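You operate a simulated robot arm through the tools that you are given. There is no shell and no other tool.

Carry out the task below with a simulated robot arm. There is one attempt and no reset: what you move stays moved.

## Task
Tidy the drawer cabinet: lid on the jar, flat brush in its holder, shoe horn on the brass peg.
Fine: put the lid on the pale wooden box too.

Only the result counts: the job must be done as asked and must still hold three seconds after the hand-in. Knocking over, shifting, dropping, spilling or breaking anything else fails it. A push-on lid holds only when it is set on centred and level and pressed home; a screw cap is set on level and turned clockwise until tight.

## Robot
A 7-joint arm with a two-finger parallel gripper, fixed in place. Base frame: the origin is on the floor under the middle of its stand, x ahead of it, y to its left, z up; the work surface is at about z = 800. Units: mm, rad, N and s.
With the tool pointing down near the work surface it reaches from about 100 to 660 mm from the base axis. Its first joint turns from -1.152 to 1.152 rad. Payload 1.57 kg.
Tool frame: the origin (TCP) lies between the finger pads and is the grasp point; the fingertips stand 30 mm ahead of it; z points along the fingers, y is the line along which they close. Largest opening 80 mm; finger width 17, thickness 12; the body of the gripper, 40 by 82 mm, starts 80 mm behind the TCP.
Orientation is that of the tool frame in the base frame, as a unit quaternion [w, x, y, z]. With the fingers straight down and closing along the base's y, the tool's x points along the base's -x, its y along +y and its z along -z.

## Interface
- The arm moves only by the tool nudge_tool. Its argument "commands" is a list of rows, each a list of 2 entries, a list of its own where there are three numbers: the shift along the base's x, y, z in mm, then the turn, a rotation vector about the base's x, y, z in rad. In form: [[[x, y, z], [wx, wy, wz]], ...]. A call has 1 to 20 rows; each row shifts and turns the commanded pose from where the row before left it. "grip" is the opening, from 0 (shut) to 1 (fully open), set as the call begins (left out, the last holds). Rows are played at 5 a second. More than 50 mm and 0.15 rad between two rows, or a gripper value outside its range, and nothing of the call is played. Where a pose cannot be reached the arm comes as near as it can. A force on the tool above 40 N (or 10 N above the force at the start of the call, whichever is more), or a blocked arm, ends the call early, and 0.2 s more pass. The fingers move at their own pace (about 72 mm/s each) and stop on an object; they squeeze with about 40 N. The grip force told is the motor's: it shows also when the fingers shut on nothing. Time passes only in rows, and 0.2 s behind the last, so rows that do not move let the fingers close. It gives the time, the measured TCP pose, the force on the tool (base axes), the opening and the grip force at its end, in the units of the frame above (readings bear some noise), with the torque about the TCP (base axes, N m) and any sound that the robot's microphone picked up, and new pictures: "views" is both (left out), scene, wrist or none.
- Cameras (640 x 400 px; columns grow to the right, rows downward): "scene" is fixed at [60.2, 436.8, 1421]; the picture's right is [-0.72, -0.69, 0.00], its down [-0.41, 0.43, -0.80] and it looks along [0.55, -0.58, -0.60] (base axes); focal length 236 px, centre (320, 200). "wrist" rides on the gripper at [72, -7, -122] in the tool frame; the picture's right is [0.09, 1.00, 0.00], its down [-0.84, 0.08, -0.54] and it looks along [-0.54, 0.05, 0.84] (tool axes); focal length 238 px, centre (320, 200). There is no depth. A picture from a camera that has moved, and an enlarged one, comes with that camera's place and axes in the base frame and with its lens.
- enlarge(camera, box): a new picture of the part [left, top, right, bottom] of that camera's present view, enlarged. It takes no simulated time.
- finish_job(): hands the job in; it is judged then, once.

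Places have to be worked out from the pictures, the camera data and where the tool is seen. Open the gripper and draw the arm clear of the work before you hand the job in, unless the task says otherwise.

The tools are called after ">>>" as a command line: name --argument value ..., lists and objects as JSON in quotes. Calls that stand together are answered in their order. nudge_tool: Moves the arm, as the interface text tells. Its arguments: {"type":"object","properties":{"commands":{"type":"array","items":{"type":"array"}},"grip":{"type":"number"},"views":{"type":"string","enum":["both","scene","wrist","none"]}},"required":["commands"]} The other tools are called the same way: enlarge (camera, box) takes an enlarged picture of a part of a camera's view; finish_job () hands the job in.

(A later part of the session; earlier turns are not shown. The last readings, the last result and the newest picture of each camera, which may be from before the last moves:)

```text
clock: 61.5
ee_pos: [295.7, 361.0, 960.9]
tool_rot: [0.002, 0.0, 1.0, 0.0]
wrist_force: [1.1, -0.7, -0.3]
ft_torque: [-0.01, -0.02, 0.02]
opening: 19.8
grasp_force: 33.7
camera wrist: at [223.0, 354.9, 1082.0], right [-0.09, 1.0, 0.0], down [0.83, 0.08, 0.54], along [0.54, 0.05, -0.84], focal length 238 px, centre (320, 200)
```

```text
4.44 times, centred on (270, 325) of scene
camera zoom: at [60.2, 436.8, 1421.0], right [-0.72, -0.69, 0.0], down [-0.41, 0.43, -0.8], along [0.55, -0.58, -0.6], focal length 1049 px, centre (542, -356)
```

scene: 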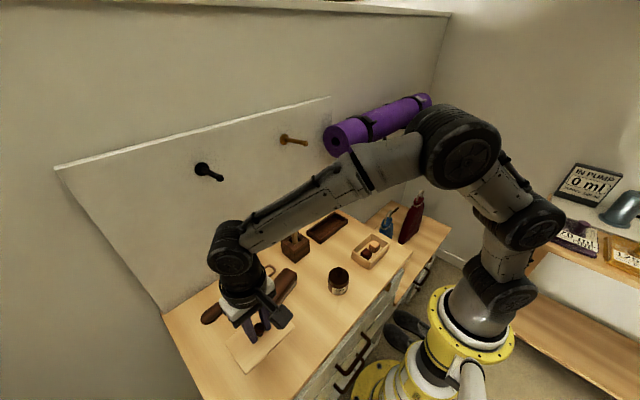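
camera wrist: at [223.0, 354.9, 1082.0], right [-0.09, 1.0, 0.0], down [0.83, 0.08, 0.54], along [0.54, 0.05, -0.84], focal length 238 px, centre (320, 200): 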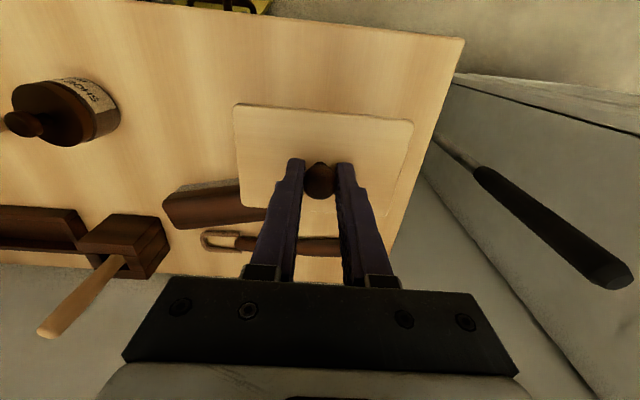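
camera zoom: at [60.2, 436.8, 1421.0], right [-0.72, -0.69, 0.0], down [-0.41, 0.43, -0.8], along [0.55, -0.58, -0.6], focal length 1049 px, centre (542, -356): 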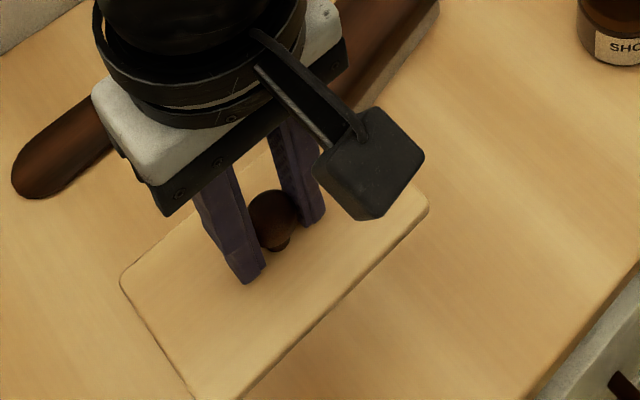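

The thin plate hangs level in the grip. I'll carry it over to the box at this height: about +7 mm in x and −420 mm in y.

>>> nudge_tool --commands '[[[0.7, -42, 0], [0, 0, 0]], [[0.7, -42, 0], [0, 0, 0]], [[0.7, -42, 0], [0, 0, 0]], [[0.7, -42, 0], [0, 0, 0]], [[0.7, -42, 0], [0, 0, 0]], [[0.7, -42, 0], [0, 0, 0]], [[0.7, -42, 0], [0, 0, 0]], [[0.7, -42, 0], [0, 0, 0]], [[0.7, -42, 0], [0, 0, 0]], [[0.7, -42, 0], [0, 0, 0]], [[0, 0, 0], [0, 0, 0]], [[0, 0, 0], [0, 0, 0]], [[0, 0, 0], [0, 0, 0]], [[0, 0, 0], [0, 0, 0]], [[0, 0, 0], [0, 0, 0]]]' --grip 0

>>> enlarge --camera "wrist" --box '[220, 70, 420, 215]'

>>> enlarge --camera "scene" --box '[325, 200, 415, 290]'

```text
clock: 64.7
ee_pos: [297.7, -57.6, 963.1]
tool_rot: [0.001, 0.0, 1.0, 0.0]
wrist_force: [0.4, -0.1, 0.9]
ft_torque: [-0.02, -0.01, -0.01]
opening: 20.0
grasp_force: 33.6
camera wrist: at [224.3, -63.5, 1084.6], right [-0.09, 1.0, 0.0], down [0.83, 0.08, 0.54], along [0.54, 0.05, -0.84], focal length 238 px, centre (320, 200)
```

scene: 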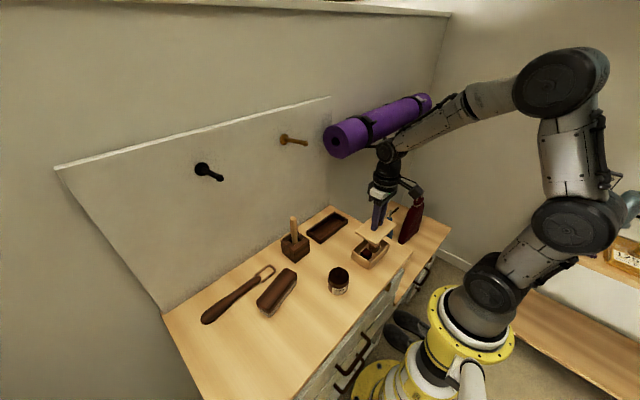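
wrist: 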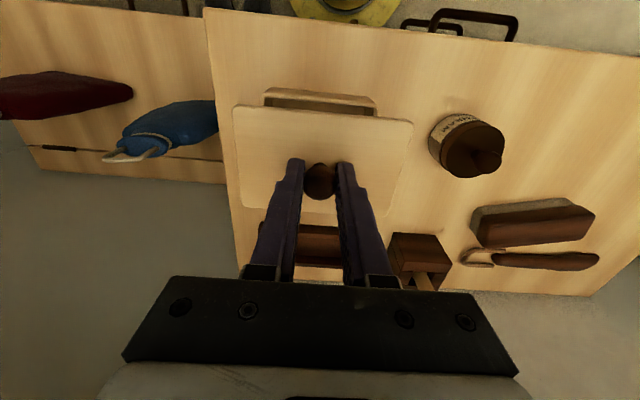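

```text
2.76 times, centred on (320, 142) of wrist
camera zoom: at [224.3, -63.5, 1084.6], right [-0.09, 1.0, 0.0], down [0.83, 0.08, 0.54], along [0.54, 0.05, -0.84], focal length 658 px, centre (320, 359)
```

zoom: 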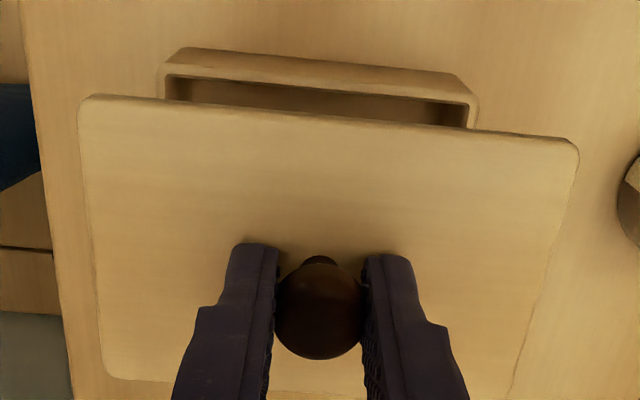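

```text
4.44 times, centred on (370, 245) of scene
camera zoom: at [60.2, 436.8, 1421.0], right [-0.72, -0.69, 0.0], down [-0.41, 0.43, -0.8], along [0.55, -0.58, -0.6], focal length 1049 px, centre (98, 0)
```

zoom: 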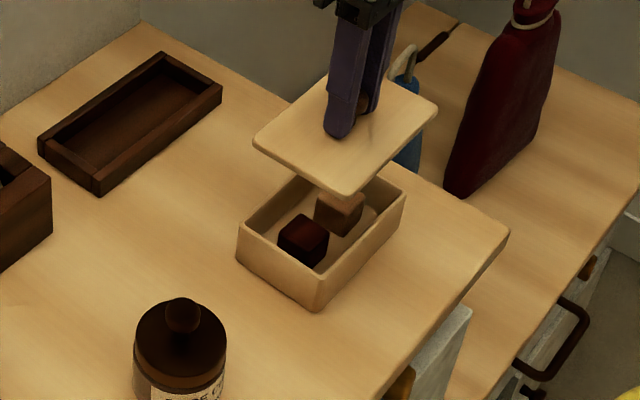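

The camera reads (224.3, −63.5), and I want about (229.8, −65.5). I'll correct and descend to roughly 15 mm above the rim.

>>> nudge_tool --commands '[[[5.5, -2.0, -10], [0, 0, 0]], [[0, 0, -20], [0, 0, 0]], [[0, 0, -20], [0, 0, 0]], [[0, 0, -20], [0, 0, 0]], [[0, 0, 0], [0, 0, 0]], [[0, 0, 0], [0, 0, 0]], [[0, 0, 0], [0, 0, 0]], [[0, 0, 0], [0, 0, 0]], [[0, 0, 0], [0, 0, 0]]]' --grip 0 --views "wrist"

>>> enlarge --camera "wrist" --box '[220, 70, 420, 215]'

>>> enlarge --camera "scene" --box '[340, 225, 400, 280]'

```text
clock: 66.7
ee_pos: [305.1, -60.1, 891.9]
tool_rot: [0.002, 0.0, 1.0, 0.0]
wrist_force: [-0.8, 0.8, -1.4]
ft_torque: [0.03, -0.02, 0.01]
opening: 19.9
grasp_force: 33.8
camera wrist: at [232.7, -66.1, 1013.8], right [-0.09, 1.0, 0.0], down [0.83, 0.08, 0.54], along [0.54, 0.05, -0.84], focal length 238 px, centre (320, 200)
```

wrist: 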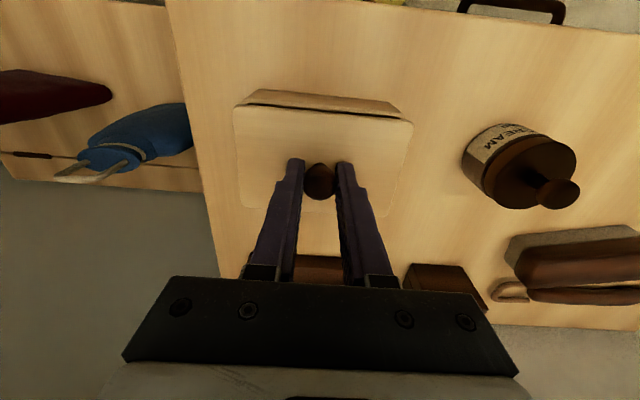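

```text
2.76 times, centred on (320, 142) of wrist
camera zoom: at [232.7, -66.1, 1013.8], right [-0.09, 1.0, 0.0], down [0.83, 0.08, 0.54], along [0.54, 0.05, -0.84], focal length 658 px, centre (320, 359)
```

zoom: 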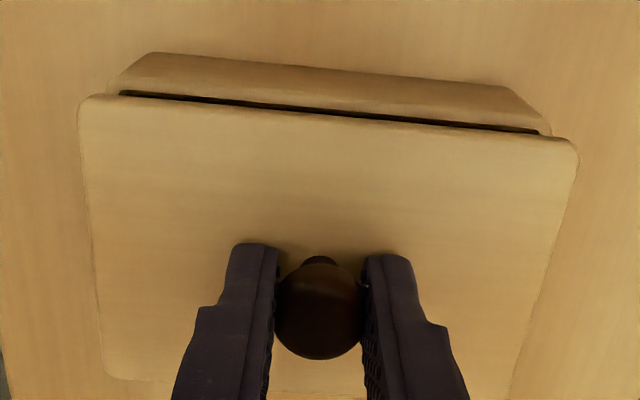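

```text
7.27 times, centred on (370, 252) of scene
camera zoom: at [60.2, 436.8, 1421.0], right [-0.72, -0.69, 0.0], down [-0.41, 0.43, -0.8], along [0.55, -0.58, -0.6], focal length 1716 px, centre (-44, -182)
```

zoom: 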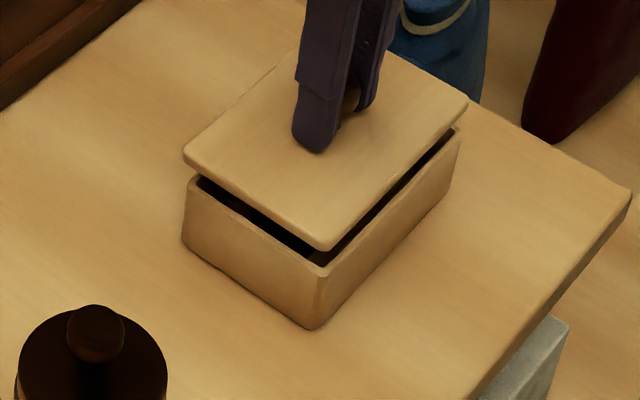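

The lid is about 2–3 mm too far +x. Before correcting, I'll zoom into the near corners to check the y alignment.

>>> enlarge --camera "wrist" --box '[230, 80, 290, 130]'

>>> enlarge --camera "wrist" --box '[360, 85, 420, 135]'

>>> enlarge --camera "scene" --box '[345, 230, 395, 275]'

```text
8.00 times, centred on (260, 105) of wrist
camera zoom: at [232.7, -66.1, 1013.8], right [-0.09, 1.0, 0.0], down [0.83, 0.08, 0.54], along [0.54, 0.05, -0.84], focal length 1907 px, centre (800, 960)
```

zoom: 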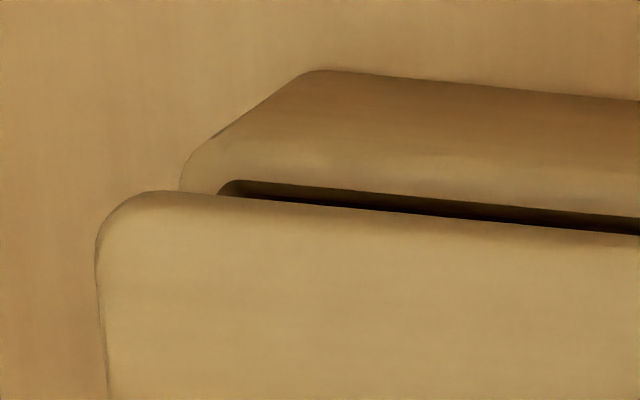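

```text
8.00 times, centred on (390, 110) of wrist
camera zoom: at [232.7, -66.1, 1013.8], right [-0.09, 1.0, 0.0], down [0.83, 0.08, 0.54], along [0.54, 0.05, -0.84], focal length 1907 px, centre (-240, 920)
```

zoom: 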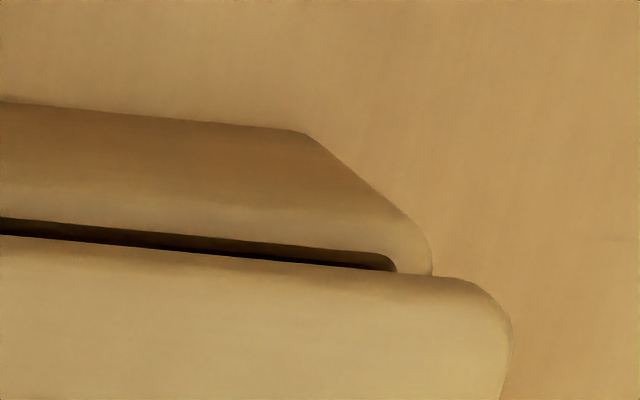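

```text
8.89 times, centred on (370, 252) of scene
camera zoom: at [60.2, 436.8, 1421.0], right [-0.72, -0.69, 0.0], down [-0.41, 0.43, -0.8], along [0.55, -0.58, -0.6], focal length 2097 px, centre (-124, -267)
```

zoom: 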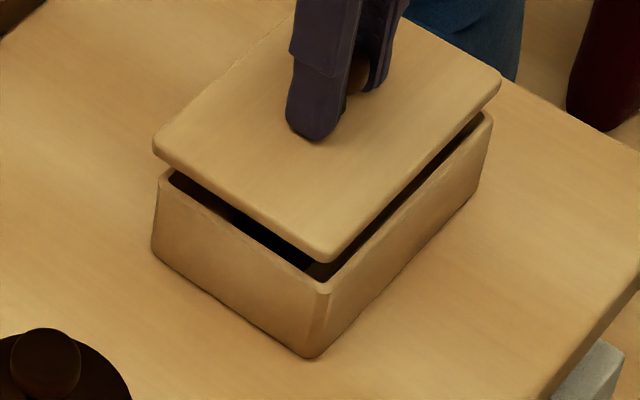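

Wrist and scene views agree that y is already within about 0.2 mm and x needs roughly −2.4 mm. I'll correct that and come down close to the rim.

>>> nudge_tool --commands '[[[-2.4, 0.1, 0], [0, 0, 0]], [[0, 0, -6], [0, 0, 0]], [[0, 0, -5], [0, 0, 0]], [[0, 0, 0], [0, 0, 0]], [[0, 0, 0], [0, 0, 0]], [[0, 0, 0], [0, 0, 0]], [[0, 0, 0], [0, 0, 0]]]' --grip 0 --views "wrist"

>>> enlarge --camera "scene" --box '[345, 230, 395, 275]'

>>> enlarge --camera "wrist" --box '[225, 80, 425, 200]'

```text
clock: 68.3
ee_pos: [303.2, -60.7, 880.7]
tool_rot: [0.001, 0.0, 1.0, 0.0]
wrist_force: [0.6, -0.1, -1.1]
ft_torque: [-0.01, 0.02, -0.02]
opening: 19.8
grasp_force: 33.3
camera wrist: at [231.3, -66.2, 1002.8], right [-0.09, 1.0, 0.0], down [0.83, 0.08, 0.54], along [0.54, 0.05, -0.84], focal length 238 px, centre (320, 200)
```

wrist: 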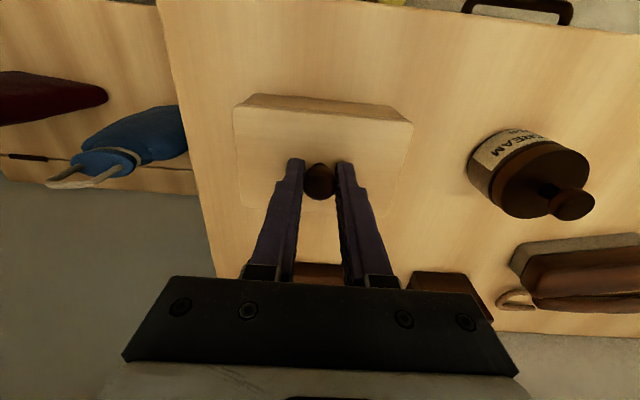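

```text
8.89 times, centred on (370, 252) of scene
camera zoom: at [60.2, 436.8, 1421.0], right [-0.72, -0.69, 0.0], down [-0.41, 0.43, -0.8], along [0.55, -0.58, -0.6], focal length 2097 px, centre (-124, -267)
```

zoom: 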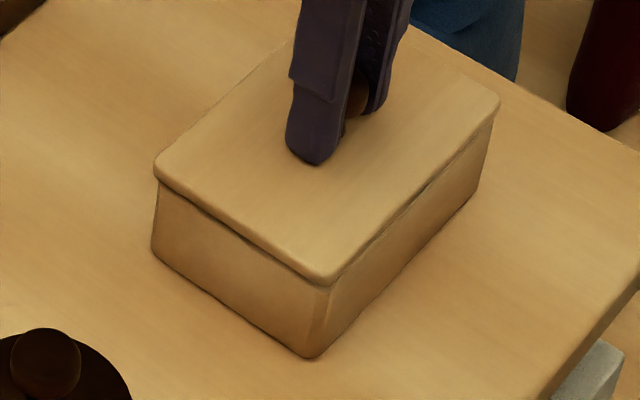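

```text
3.20 times, centred on (325, 140) of wrist
camera zoom: at [231.3, -66.2, 1002.8], right [-0.09, 1.0, 0.0], down [0.83, 0.08, 0.54], along [0.54, 0.05, -0.84], focal length 763 px, centre (304, 392)
```

zoom: 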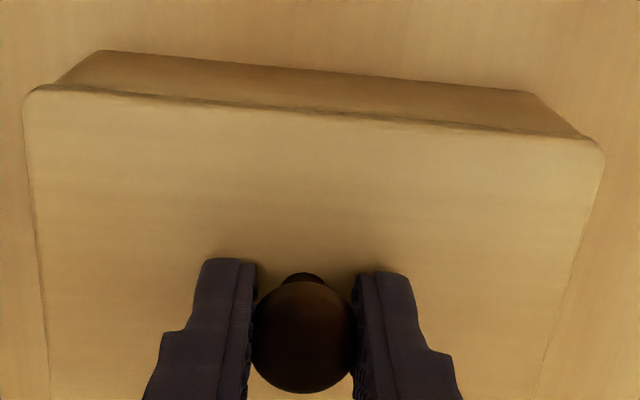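

Now only about 0.6 mm off in x. I'll nudge −0.7 mm and lower in small steps until contact.

>>> nudge_tool --commands '[[[-0.7, 0.1, 0], [0, 0, 0]], [[0, 0, -1.5], [0, 0, 0]], [[0, 0, -1.5], [0, 0, 0]], [[0, 0, 0], [0, 0, 0]], [[0, 0, 0], [0, 0, 0]], [[0, 0, 0], [0, 0, 0]]]' --grip 0 --views "wrist"

>>> enlarge --camera "scene" --box '[345, 230, 395, 275]'

```text
clock: 69.7
ee_pos: [304.0, -60.5, 877.5]
tool_rot: [0.002, 0.0, 1.0, 0.0]
wrist_force: [-9.0, 17.5, 32.9]
ft_torque: [0.29, 0.04, 0.04]
opening: 19.9
grasp_force: 33.9
heard: snap
camera wrist: at [230.7, -66.6, 999.7], right [-0.09, 1.0, 0.0], down [0.83, 0.08, 0.55], along [0.54, 0.05, -0.84], focal length 238 px, centre (320, 200)
```

wrist: 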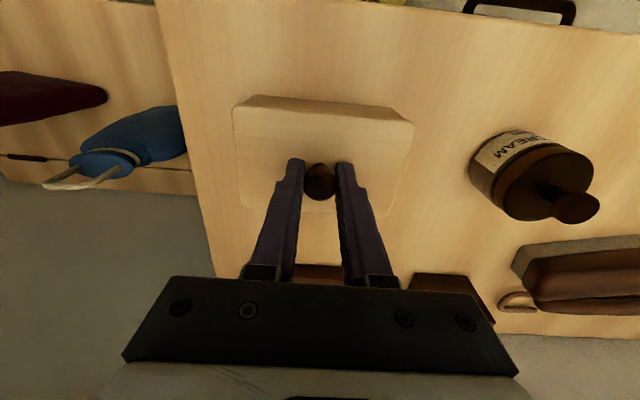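

```text
8.89 times, centred on (370, 252) of scene
camera zoom: at [59.6, 437.3, 1420.9], right [-0.72, -0.69, 0.0], down [-0.41, 0.43, -0.8], along [0.55, -0.58, -0.6], focal length 2097 px, centre (-124, -267)
```

zoom: 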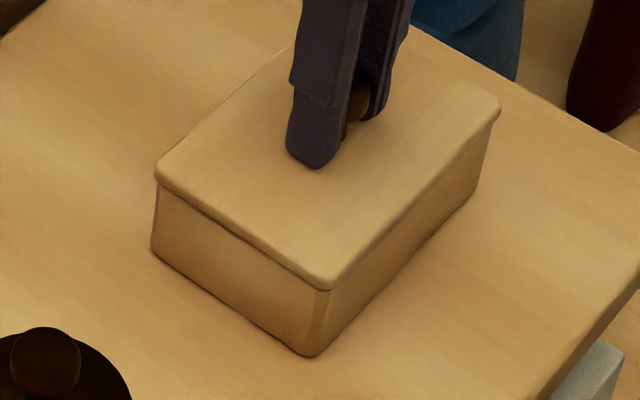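

Snap — the box lid has latched. I'll relieve the residual press and side load before releasing, so nothing springs.

>>> nudge_tool --commands '[[[-0.2, 0.4, 0.5], [0, 0, 0]], [[0, 0.2, 0.3], [0, 0, 0]], [[0, 0, 0], [0, 0, 0]], [[0, 0, 0], [0, 0, 0]]]' --grip 0 --views "none"

```text
clock: 70.7
ee_pos: [303.8, -61.3, 877.5]
tool_rot: [0.003, 0.0, 1.0, 0.0]
wrist_force: [-0.2, 4.0, 14.7]
ft_torque: [0.05, -0.12, 0.0]
opening: 20.1
grasp_force: 34.0
```

The load has dropped to about 15 N vertical and 4 N sideways. I'll open the fingers now.

>>> nudge_tool --commands '[[[0, 0, 0.3], [0, 0, 0]], [[0, 0, 0], [0, 0, 0]], [[0, 0, 0], [0, 0, 0]], [[0, 0, 0], [0, 0, 0]]]' --grip 0.6 --views "wrist"

>>> nudge_tool --commands '[[[0, 0, 10], [0, 0, 0]], [[0, 0, 20], [0, 0, 0]], [[0, 0, 30], [0, 0, 0]], [[0, 0, 30], [0, 0, 0]], [[0, 0, 0], [0, 0, 0]], [[0, 0, 0], [0, 0, 0]]]' --grip 0.8

>>> enlarge --camera "scene" --box '[315, 215, 405, 305]'

```text
clock: 71.7
ee_pos: [302.6, -59.8, 877.3]
tool_rot: [0.001, -0.001, 1.0, 0.001]
wrist_force: [0.3, 0.2, -0.2]
ft_torque: [0.05, -0.02, -0.01]
opening: 48.1
grasp_force: 0.0
camera wrist: at [229.8, -66.6, 999.6], right [-0.09, 1.0, 0.0], down [0.84, 0.08, 0.54], along [0.54, 0.05, -0.84], focal length 238 px, centre (320, 200)
```

wrist: 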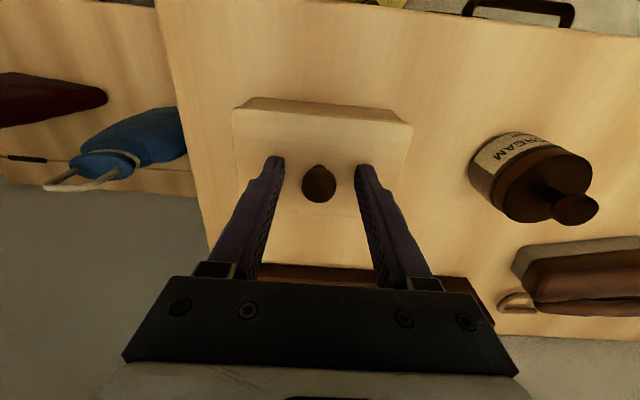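

```text
clock: 73.1
ee_pos: [303.9, -62.6, 968.5]
tool_rot: [0.002, 0.0, 1.0, 0.0]
wrist_force: [0.6, -0.9, -1.0]
ft_torque: [0.04, 0.0, 0.0]
opening: 64.2
grasp_force: 0.1
camera wrist: at [230.9, -68.5, 1090.7], right [-0.09, 1.0, 0.0], down [0.83, 0.08, 0.54], along [0.54, 0.05, -0.84], focal length 238 px, centre (320, 200)
```

scene: 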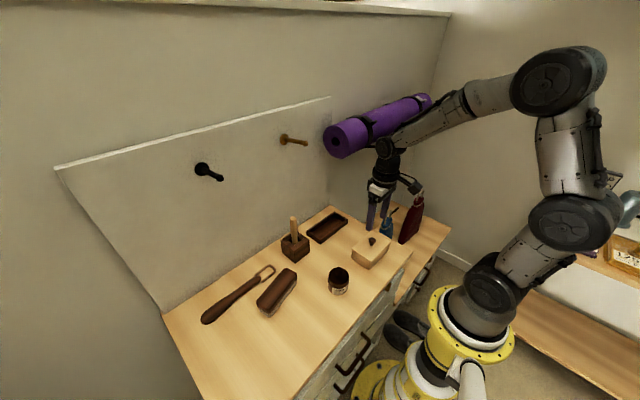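
wrist: 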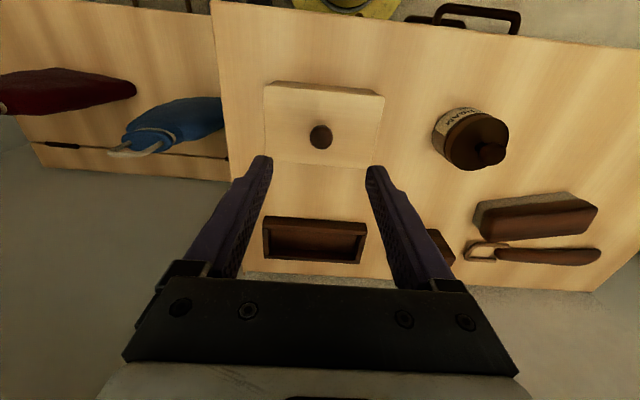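

```text
4.44 times, centred on (360, 260) of scene
camera zoom: at [60.2, 436.8, 1421.0], right [-0.72, -0.69, 0.0], down [-0.41, 0.43, -0.8], along [0.55, -0.58, -0.6], focal length 1049 px, centre (142, -67)
```

zoom: 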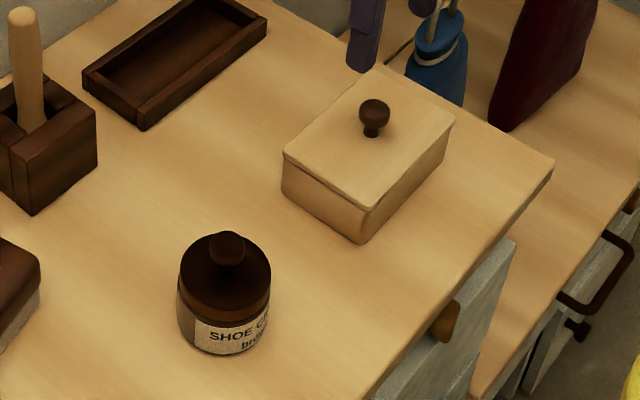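

Both lids are on and nothing else has moved. Next is the brush: I'll move to a viewing position behind it, keeping low and away from the wall pegs.

>>> nudge_tool --commands '[[[3, 40, 0], [0, 0, 0]], [[3, 40, 0], [0, 0, 0]], [[3, 40, 0], [0, 0, 0]], [[3, 40, 0], [0, 0, 0]], [[3, 40, 0], [0, 0, 0]], [[3, 40, -5], [0, 0, 0]], [[3, 40, -15], [0, 0, 0]], [[3, 30, -20], [0, 0, 0]], [[0, 0, 0], [0, 0, 0]], [[0, 0, 0], [0, 0, 0]], [[0, 0, 0], [0, 0, 0]], [[0, 0, 0], [0, 0, 0]]]' --grip 1

>>> enlarge --camera "wrist" --box '[220, 130, 440, 270]'

>>> enlarge --camera "scene" --box '[195, 255, 305, 330]'

```text
clock: 75.7
ee_pos: [327.0, 249.9, 925.3]
tool_rot: [0.001, 0.0, 1.0, 0.0]
wrist_force: [0.4, 1.3, 0.4]
ft_torque: [-0.04, 0.0, -0.02]
opening: 80.1
grasp_force: 0.1
camera wrist: at [254.2, 244.2, 1047.5], right [-0.09, 1.0, 0.0], down [0.83, 0.08, 0.54], along [0.54, 0.05, -0.84], focal length 238 px, centre (320, 200)
```

scene: 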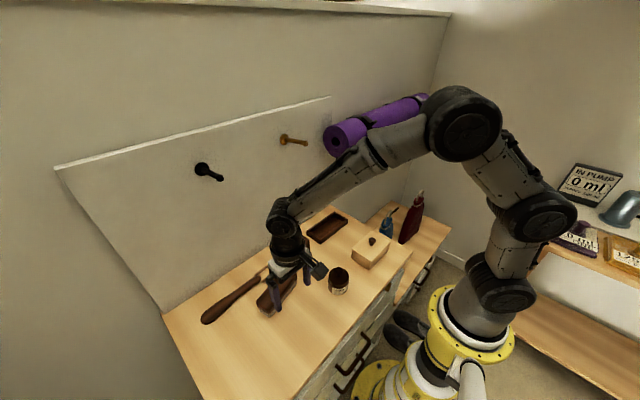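
wrist: 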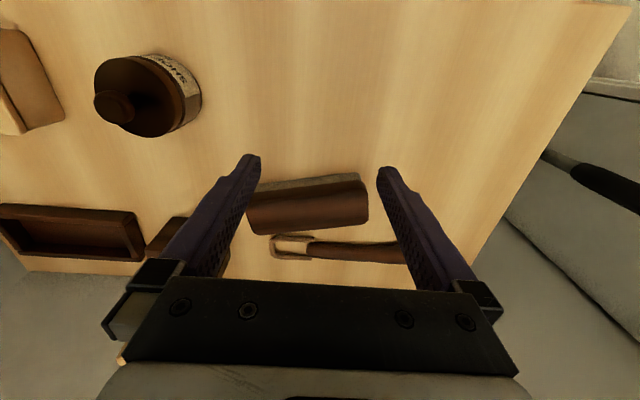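

```text
2.86 times, centred on (330, 200) of wrist
camera zoom: at [254.2, 244.2, 1047.5], right [-0.09, 1.0, 0.0], down [0.83, 0.08, 0.54], along [0.54, 0.05, -0.84], focal length 681 px, centre (291, 200)
```

zoom: 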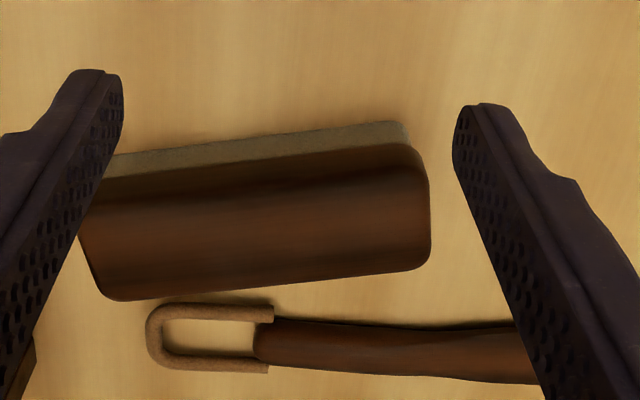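

```text
5.33 times, centred on (250, 292) of scene
camera zoom: at [60.2, 436.8, 1421.0], right [-0.72, -0.69, 0.0], down [-0.41, 0.43, -0.8], along [0.55, -0.58, -0.6], focal length 1258 px, centre (693, -293)
```

zoom: 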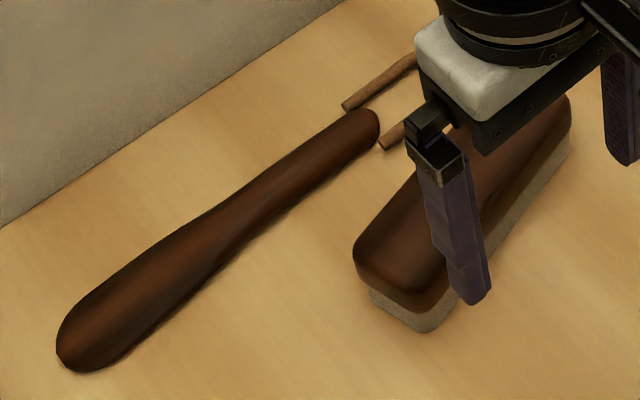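

The brush lies at about (405, 243) with its long axis turned roughly +12° from y, so I need to grip across its width. I'll yaw the tool about −78° in place.

>>> nudge_tool --commands '[[[0, 0, 0], [0, 0, -0.1356]], [[0, 0, 0], [0, 0, -0.1356]], [[0, 0, 0], [0, 0, -0.1356]], [[0, 0, 0], [0, 0, -0.1356]], [[0, 0, 0], [0, 0, -0.1356]], [[0, 0, 0], [0, 0, -0.1356]], [[0, 0, 0], [0, 0, -0.1356]], [[0, 0, 0], [0, 0, -0.1356]], [[0, 0, 0], [0, 0, -0.1356]], [[0, 0, 0], [0, 0, -0.1356]], [[0, 0, 0], [0, 0, 0]], [[0, 0, 0], [0, 0, 0]], [[0, 0, 0], [0, 0, 0]]]' --grip 1

```text
clock: 78.5
ee_pos: [326.2, 249.1, 927.5]
tool_rot: [0.002, 0.627, 0.779, -0.001]
wrist_force: [-0.1, -0.8, 0.1]
ft_torque: [0.01, 0.03, 0.03]
opening: 80.1
grasp_force: 0.0
camera wrist: at [304.7, 319.4, 1049.5], right [0.95, 0.3, 0.0], down [0.25, -0.8, 0.54], along [0.16, -0.52, -0.84], focal length 238 px, centre (320, 200)
```

scene: 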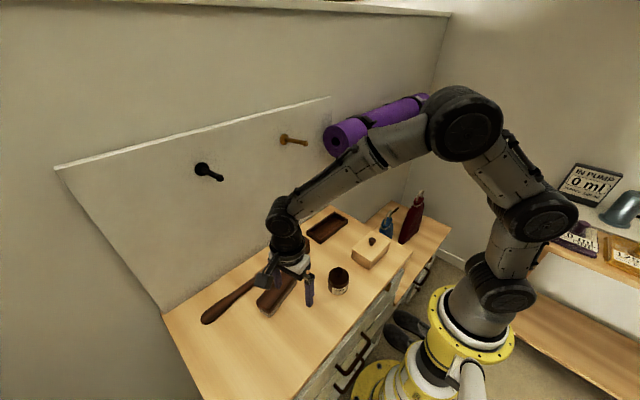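
wrist: 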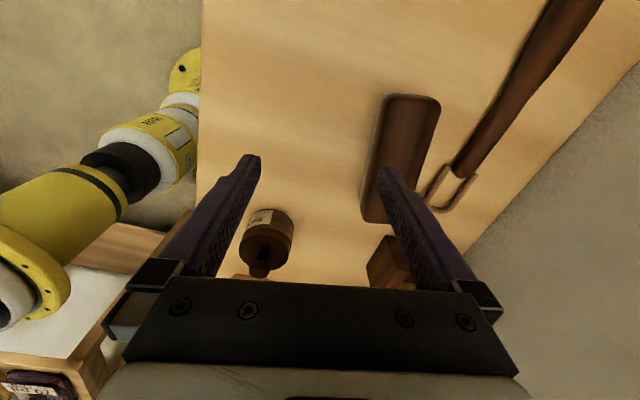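

The yaw worked. Now I'll move over the brush at about z=900.

>>> nudge_tool --commands '[[[27, -2, -9], [0, 0, 0]], [[27, -2, -9], [0, 0, 0]], [[26, -2, -9], [0, 0, 0]], [[0, 0, 0], [0, 0, 0]], [[0, 0, 0], [0, 0, 0]], [[0, 0, 0], [0, 0, 0]], [[0, 0, 0], [0, 0, 0]]]' --grip 1

>>> enlarge --camera "wrist" --box '[220, 60, 420, 230]'

>>> enlarge --camera "scene" --box '[235, 220, 335, 320]'

```text
clock: 80.1
ee_pos: [408.1, 243.5, 899.3]
tool_rot: [0.002, 0.627, 0.779, -0.001]
wrist_force: [0.9, 0.1, 0.3]
ft_torque: [0.03, -0.01, 0.0]
opening: 80.1
grasp_force: 0.0
camera wrist: at [385.7, 313.5, 1021.5], right [0.95, 0.3, 0.0], down [0.25, -0.8, 0.54], along [0.17, -0.52, -0.84], focal length 238 px, centre (320, 200)
```

scene: 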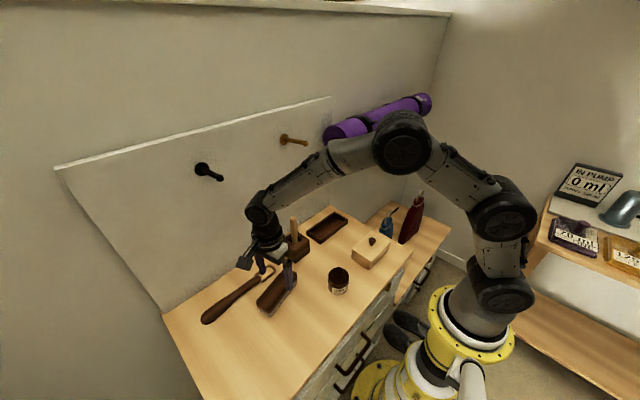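
wrist: 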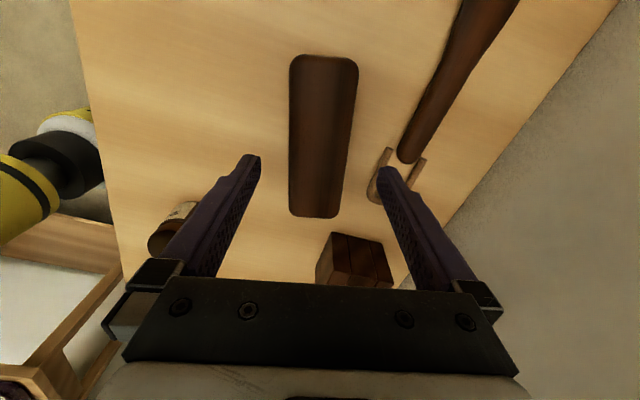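

```text
2.35 times, centred on (320, 145) of wrist
camera zoom: at [385.7, 313.5, 1021.5], right [0.95, 0.3, 0.0], down [0.25, -0.8, 0.54], along [0.17, -0.52, -0.84], focal length 561 px, centre (320, 329)
```

zoom: 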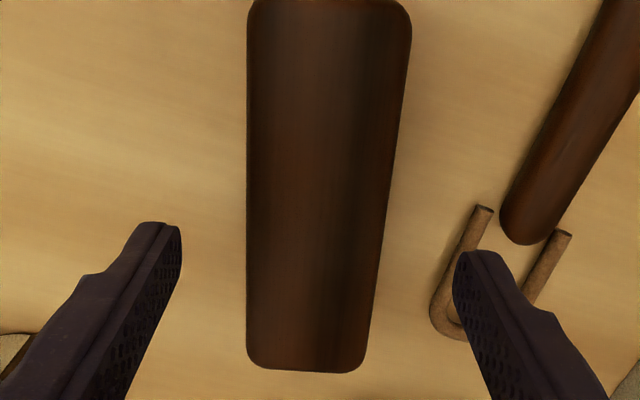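

```text
4.00 times, centred on (285, 270) of scene
camera zoom: at [60.2, 436.8, 1421.0], right [-0.72, -0.69, 0.0], down [-0.41, 0.43, -0.8], along [0.55, -0.58, -0.6], focal length 944 px, centre (460, -80)
```

zoom: 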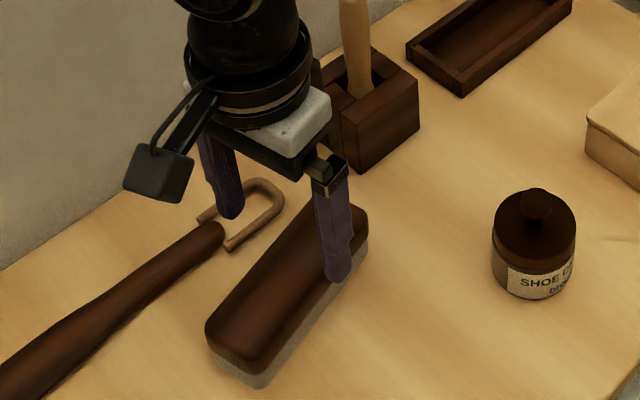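

The brush is centred under the tool (133×48 mm), needing about a 1.5° yaw trim. Before choosing the grip height, I'll check the tray's wall height.

>>> enlarge --camera "scene" --box '[300, 200, 355, 248]'

>>> enlarge --camera "scene" --box '[250, 265, 305, 320]'

```text
8.33 times, centred on (328, 224) of scene
camera zoom: at [60.2, 436.8, 1421.0], right [-0.72, -0.69, 0.0], down [-0.41, 0.43, -0.8], along [0.55, -0.58, -0.6], focal length 1966 px, centre (258, 0)
```

zoom: 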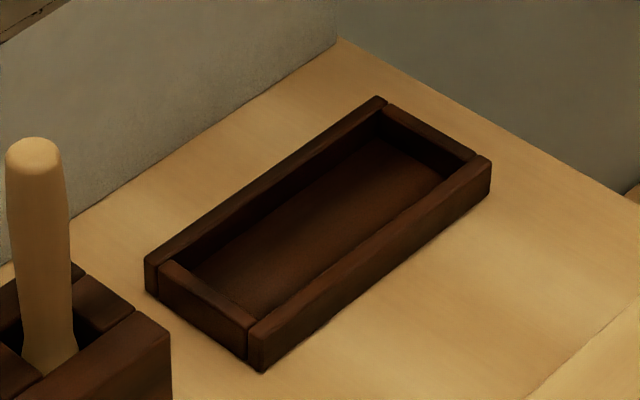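

```text
7.27 times, centred on (278, 292) of scene
camera zoom: at [60.2, 436.8, 1421.0], right [-0.72, -0.69, 0.0], down [-0.41, 0.43, -0.8], along [0.55, -0.58, -0.6], focal length 1716 px, centre (629, -473)
```

zoom: 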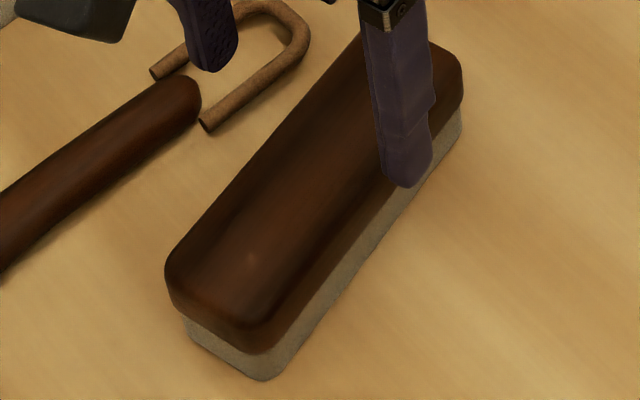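

The tray is about 23 mm tall and the bristles about 20 mm, so gripping only the wooden back (fingertips at z≈821) keeps the fingers above the tray walls. I'll trim the yaw and descend to TCP z≈851.

>>> nudge_tool --commands '[[[-0.6, -0.1, 0], [0, 0, 0.026]], [[0, 0, -12], [0, 0, 0]], [[0, 0, -12], [0, 0, 0]], [[0, 0, -12], [0, 0, 0]], [[0, 0, -12], [0, 0, 0]], [[0, 0, 0], [0, 0, 0]], [[0, 0, 0], [0, 0, 0]], [[0, 0, 0], [0, 0, 0]]]' --grip 1

>>> enlarge --camera "wrist" --box '[220, 60, 420, 230]'

>>> enlarge --camera "scene" --box '[240, 250, 310, 320]'

```text
clock: 81.9
ee_pos: [405.9, 244.1, 851.9]
tool_rot: [0.002, 0.617, 0.787, -0.001]
wrist_force: [-1.0, 0.0, 0.1]
ft_torque: [0.01, 0.03, -0.01]
opening: 79.9
grasp_force: 0.0
camera wrist: at [382.9, 313.0, 973.7], right [0.95, 0.33, 0.0], down [0.27, -0.79, 0.54], along [0.18, -0.51, -0.84], focal length 238 px, centre (320, 200)
```

scene: 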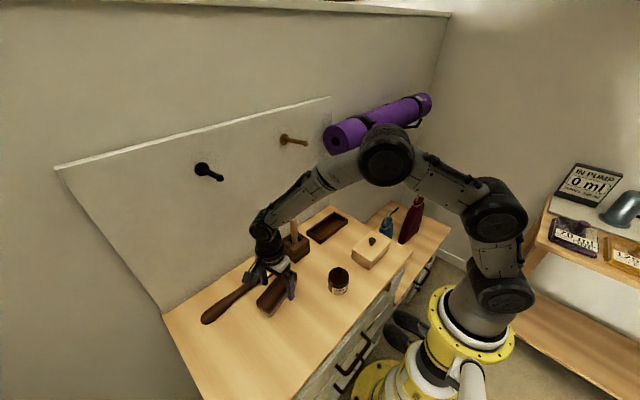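
wrist: 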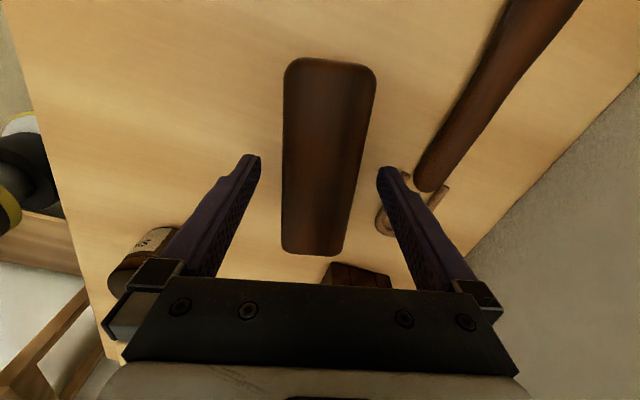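

```text
2.35 times, centred on (320, 145) of wrist
camera zoom: at [382.9, 313.0, 973.7], right [0.95, 0.33, 0.0], down [0.27, -0.79, 0.54], along [0.18, -0.51, -0.84], focal length 561 px, centre (320, 329)
```

zoom: 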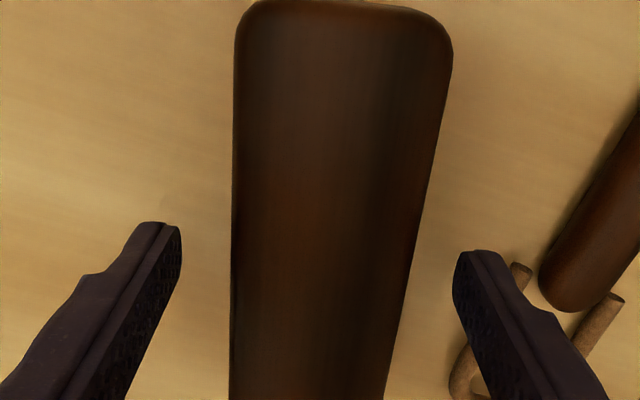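

```text
5.71 times, centred on (275, 285) of scene
camera zoom: at [60.2, 436.8, 1421.0], right [-0.72, -0.69, 0.0], down [-0.41, 0.43, -0.8], along [0.55, -0.58, -0.6], focal length 1348 px, centre (577, -286)
```

zoom: 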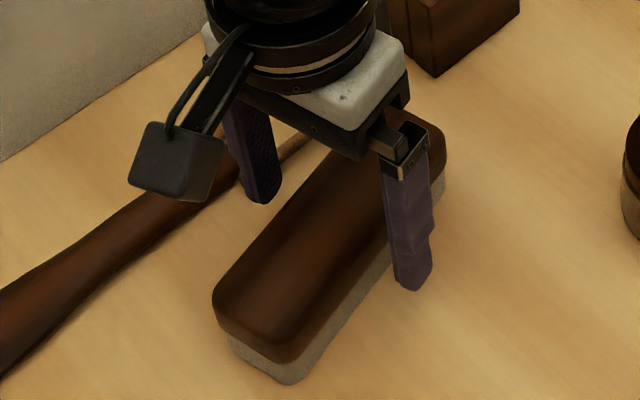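

The fingers straddle the brush back cleanly and clear the shoe horn loop. I'll close.

>>> nudge_tool --commands '[[[0.8, 0.2, 0], [0, 0, 0]], [[0, 0, 0], [0, 0, 0]], [[0, 0, 0], [0, 0, 0]], [[0, 0, 0], [0, 0, 0]], [[0, 0, 0], [0, 0, 0]]]' --grip 0

>>> enlarge --camera "wrist" --box '[220, 50, 420, 250]'

>>> enlarge --camera "scene" --box '[240, 250, 310, 320]'

```text
clock: 83.1
ee_pos: [406.8, 244.3, 852.7]
tool_rot: [0.002, 0.618, 0.787, -0.002]
wrist_force: [-0.3, 0.1, 0.0]
ft_torque: [-0.11, 0.02, -0.04]
opening: 47.1
grasp_force: 40.0
camera wrist: at [383.1, 313.4, 973.7], right [0.95, 0.33, 0.0], down [0.27, -0.79, 0.54], along [0.18, -0.51, -0.84], focal length 238 px, centre (320, 200)
```

scene: 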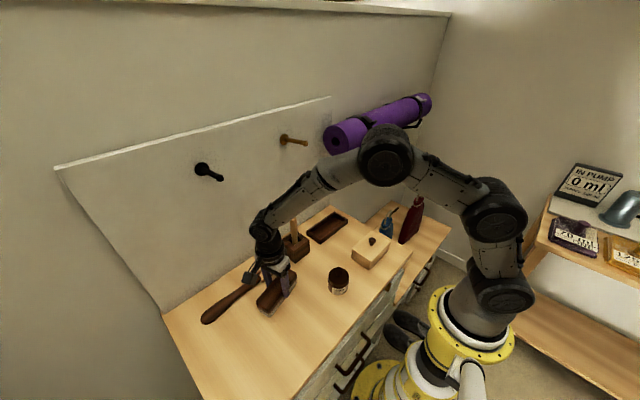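
wrist: 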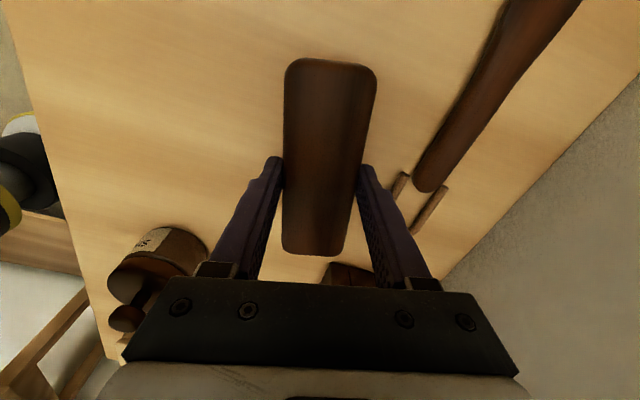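

```text
2.00 times, centred on (320, 150) of wrist
camera zoom: at [383.1, 313.4, 973.7], right [0.95, 0.33, 0.0], down [0.27, -0.79, 0.54], along [0.18, -0.51, -0.84], focal length 477 px, centre (320, 300)
```

zoom: 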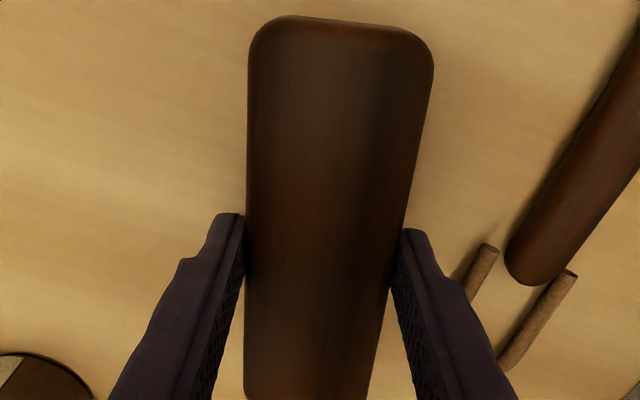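

```text
5.71 times, centred on (275, 285) of scene
camera zoom: at [60.2, 436.8, 1421.0], right [-0.72, -0.69, 0.0], down [-0.41, 0.43, -0.8], along [0.55, -0.58, -0.6], focal length 1348 px, centre (577, -286)
```

zoom: 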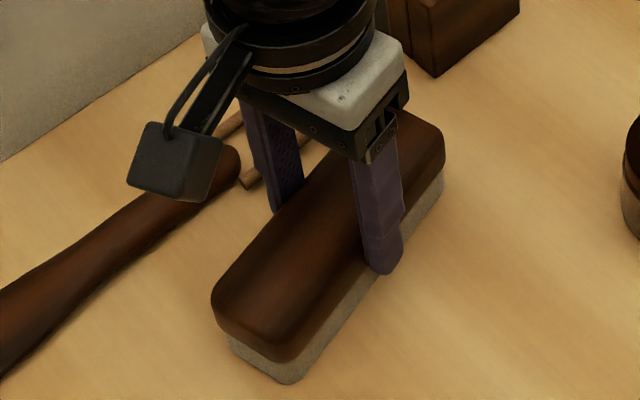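

The brush is gripped (47 mm, 40 N) and centred along its length. I'll lift it above the jar knob, swing past the stick block on the near side, and square its yaw to the tray.

>>> nudge_tool --commands '[[[0, 0, 8], [0, 0, 0]], [[0, 0, 20], [0, 0, 0]], [[0, 0, 22], [0, 0, 0]], [[-4, 0, 22], [0, 0, 0]], [[-14, 0, 20], [0, 0, 0]], [[-16, -10, 0], [0, 0, 0]], [[0, -30, 0], [0, 0, 0]], [[0, 0, 0], [0, 0, 0]], [[0, 0, 0], [0, 0, 0]]]' --grip 0

>>> enlarge --camera "scene" --box '[240, 180, 370, 310]'

```text
clock: 85.1
ee_pos: [375.1, 204.0, 944.6]
tool_rot: [0.001, 0.617, 0.787, 0.0]
wrist_force: [-0.2, -0.3, -1.8]
ft_torque: [-0.03, -0.01, 0.01]
opening: 47.3
grasp_force: 40.0
camera wrist: at [351.4, 273.7, 1066.6], right [0.95, 0.33, 0.0], down [0.27, -0.79, 0.54], along [0.18, -0.51, -0.84], focal length 238 px, centre (320, 200)
```

scene: 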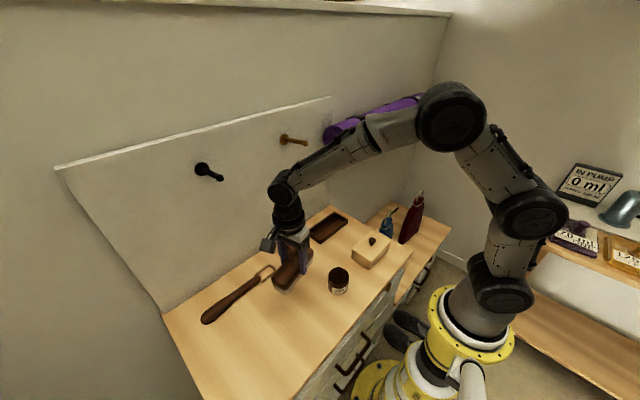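
wrist: 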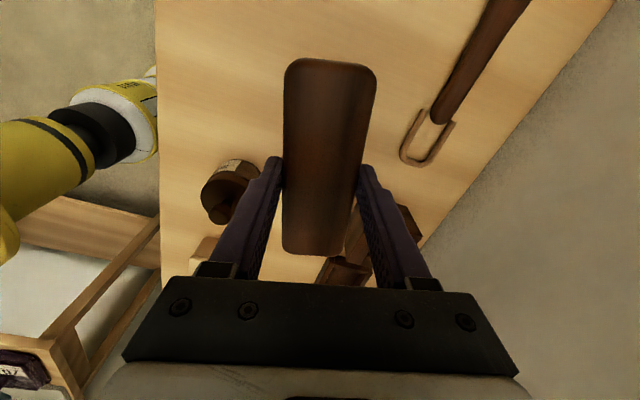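

```text
3.08 times, centred on (305, 245) of scene
camera zoom: at [60.2, 436.8, 1421.0], right [-0.72, -0.69, 0.0], down [-0.41, 0.43, -0.8], along [0.55, -0.58, -0.6], focal length 726 px, centre (366, 62)
```

zoom: 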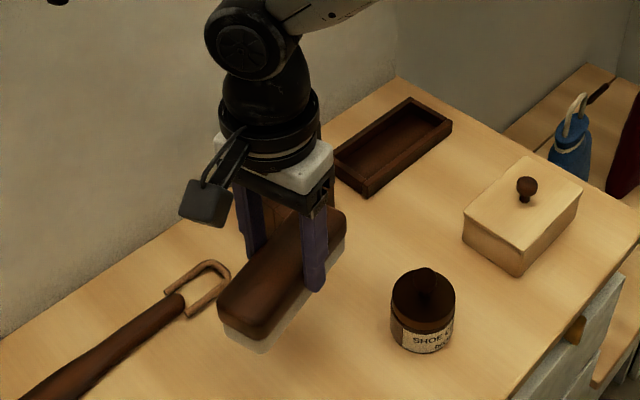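

The brush is lifted cleanly. The stick's tip stands near (483, 110, 955), so I'll keep x≈375 while passing it, then square the yaw.

>>> nudge_tool --commands '[[[0, -37, 0], [0, 0, 0]], [[0, -37, 0], [0, 0, 0]], [[0, -37, 0], [0, 0, 0]], [[0, -37, 0], [0, 0, 0]], [[0, -37, 0], [0, 0, -0.08]], [[0, -37, 0], [0, 0, -0.08]], [[0, -37, 0], [0, 0, -0.081]], [[0, 0, 0], [0, 0, 0]], [[0, 0, 0], [0, 0, 0]], [[0, 0, 0], [0, 0, 0]]]' --grip 0

>>> enlarge --camera "wrist" --box '[260, 100, 560, 290]'

```text
clock: 87.3
ee_pos: [371.7, -54.1, 945.1]
tool_rot: [0.001, 0.707, 0.707, -0.001]
wrist_force: [0.4, -1.1, -2.3]
ft_torque: [0.0, 0.01, -0.02]
opening: 47.3
grasp_force: 40.0
camera wrist: at [364.5, 18.7, 1066.9], right [1.0, 0.09, 0.0], down [0.08, -0.84, 0.54], along [0.05, -0.54, -0.84], focal length 238 px, centre (320, 200)
```

scene: 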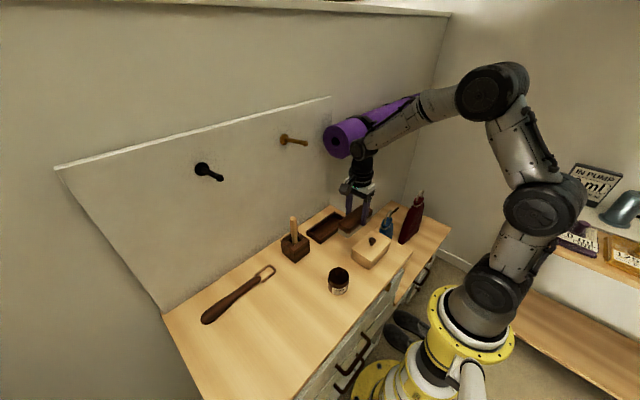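
wrist: 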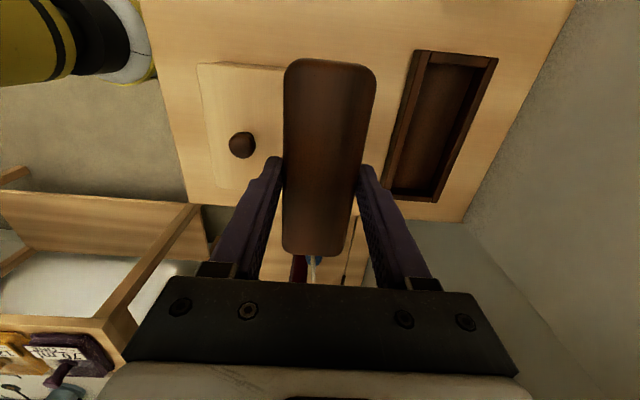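

```text
2.11 times, centred on (410, 195) of wrist
camera zoom: at [364.5, 18.7, 1066.9], right [1.0, 0.09, 0.0], down [0.08, -0.84, 0.54], along [0.05, -0.54, -0.84], focal length 502 px, centre (130, 210)
```

zoom: 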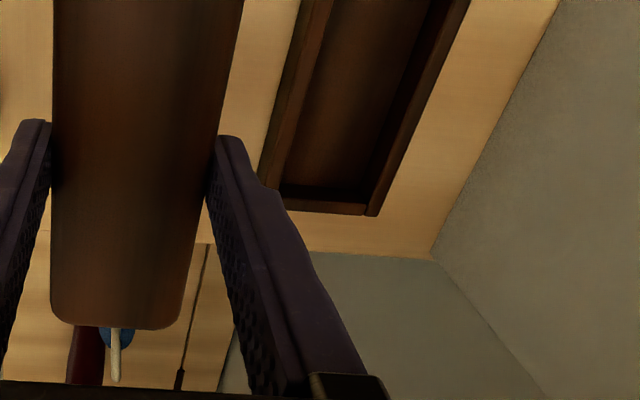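

The tray is in clear view beside the held brush. I'll zoom in to measure both.

>>> enlarge --camera "wrist" --box '[360, 35, 520, 135]'

>>> enlarge --camera "wrist" --box '[360, 115, 520, 215]'

>>> enlarge --camera "wrist" --box '[250, 40, 410, 270]'

```text
4.00 times, centred on (440, 85) of wrist
camera zoom: at [364.5, 18.7, 1066.9], right [1.0, 0.09, 0.0], down [0.08, -0.84, 0.54], along [0.05, -0.54, -0.84], focal length 953 px, centre (-160, 660)
```

zoom: 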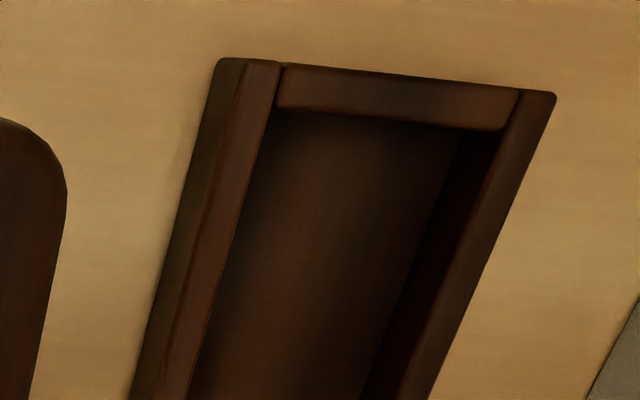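

```text
4.00 times, centred on (440, 165) of wrist
camera zoom: at [364.5, 18.7, 1066.9], right [1.0, 0.09, 0.0], down [0.08, -0.84, 0.54], along [0.05, -0.54, -0.84], focal length 953 px, centre (-160, 340)
```

zoom: 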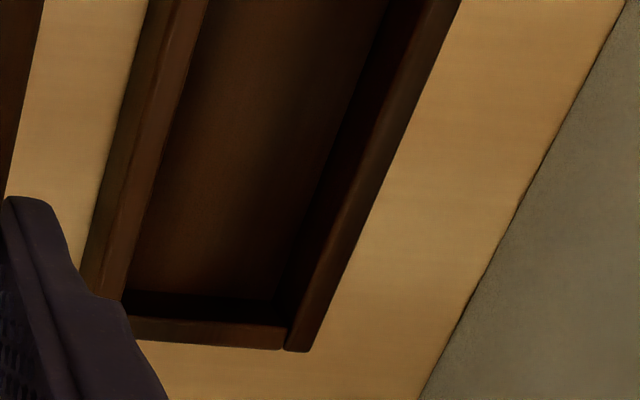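

```text
1.74 times, centred on (330, 155) of wrist
camera zoom: at [364.5, 18.7, 1066.9], right [1.0, 0.09, 0.0], down [0.08, -0.84, 0.54], along [0.05, -0.54, -0.84], focal length 414 px, centre (303, 278)
```

zoom: 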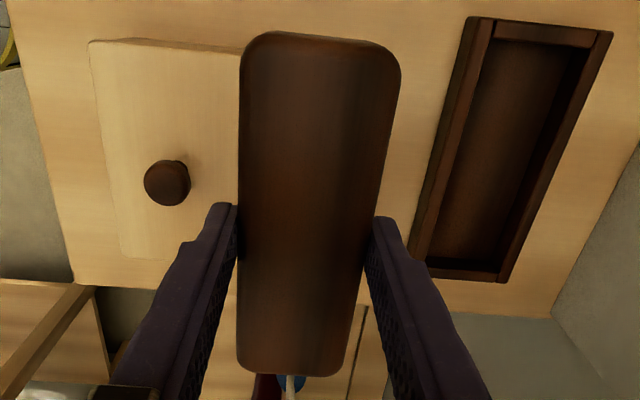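

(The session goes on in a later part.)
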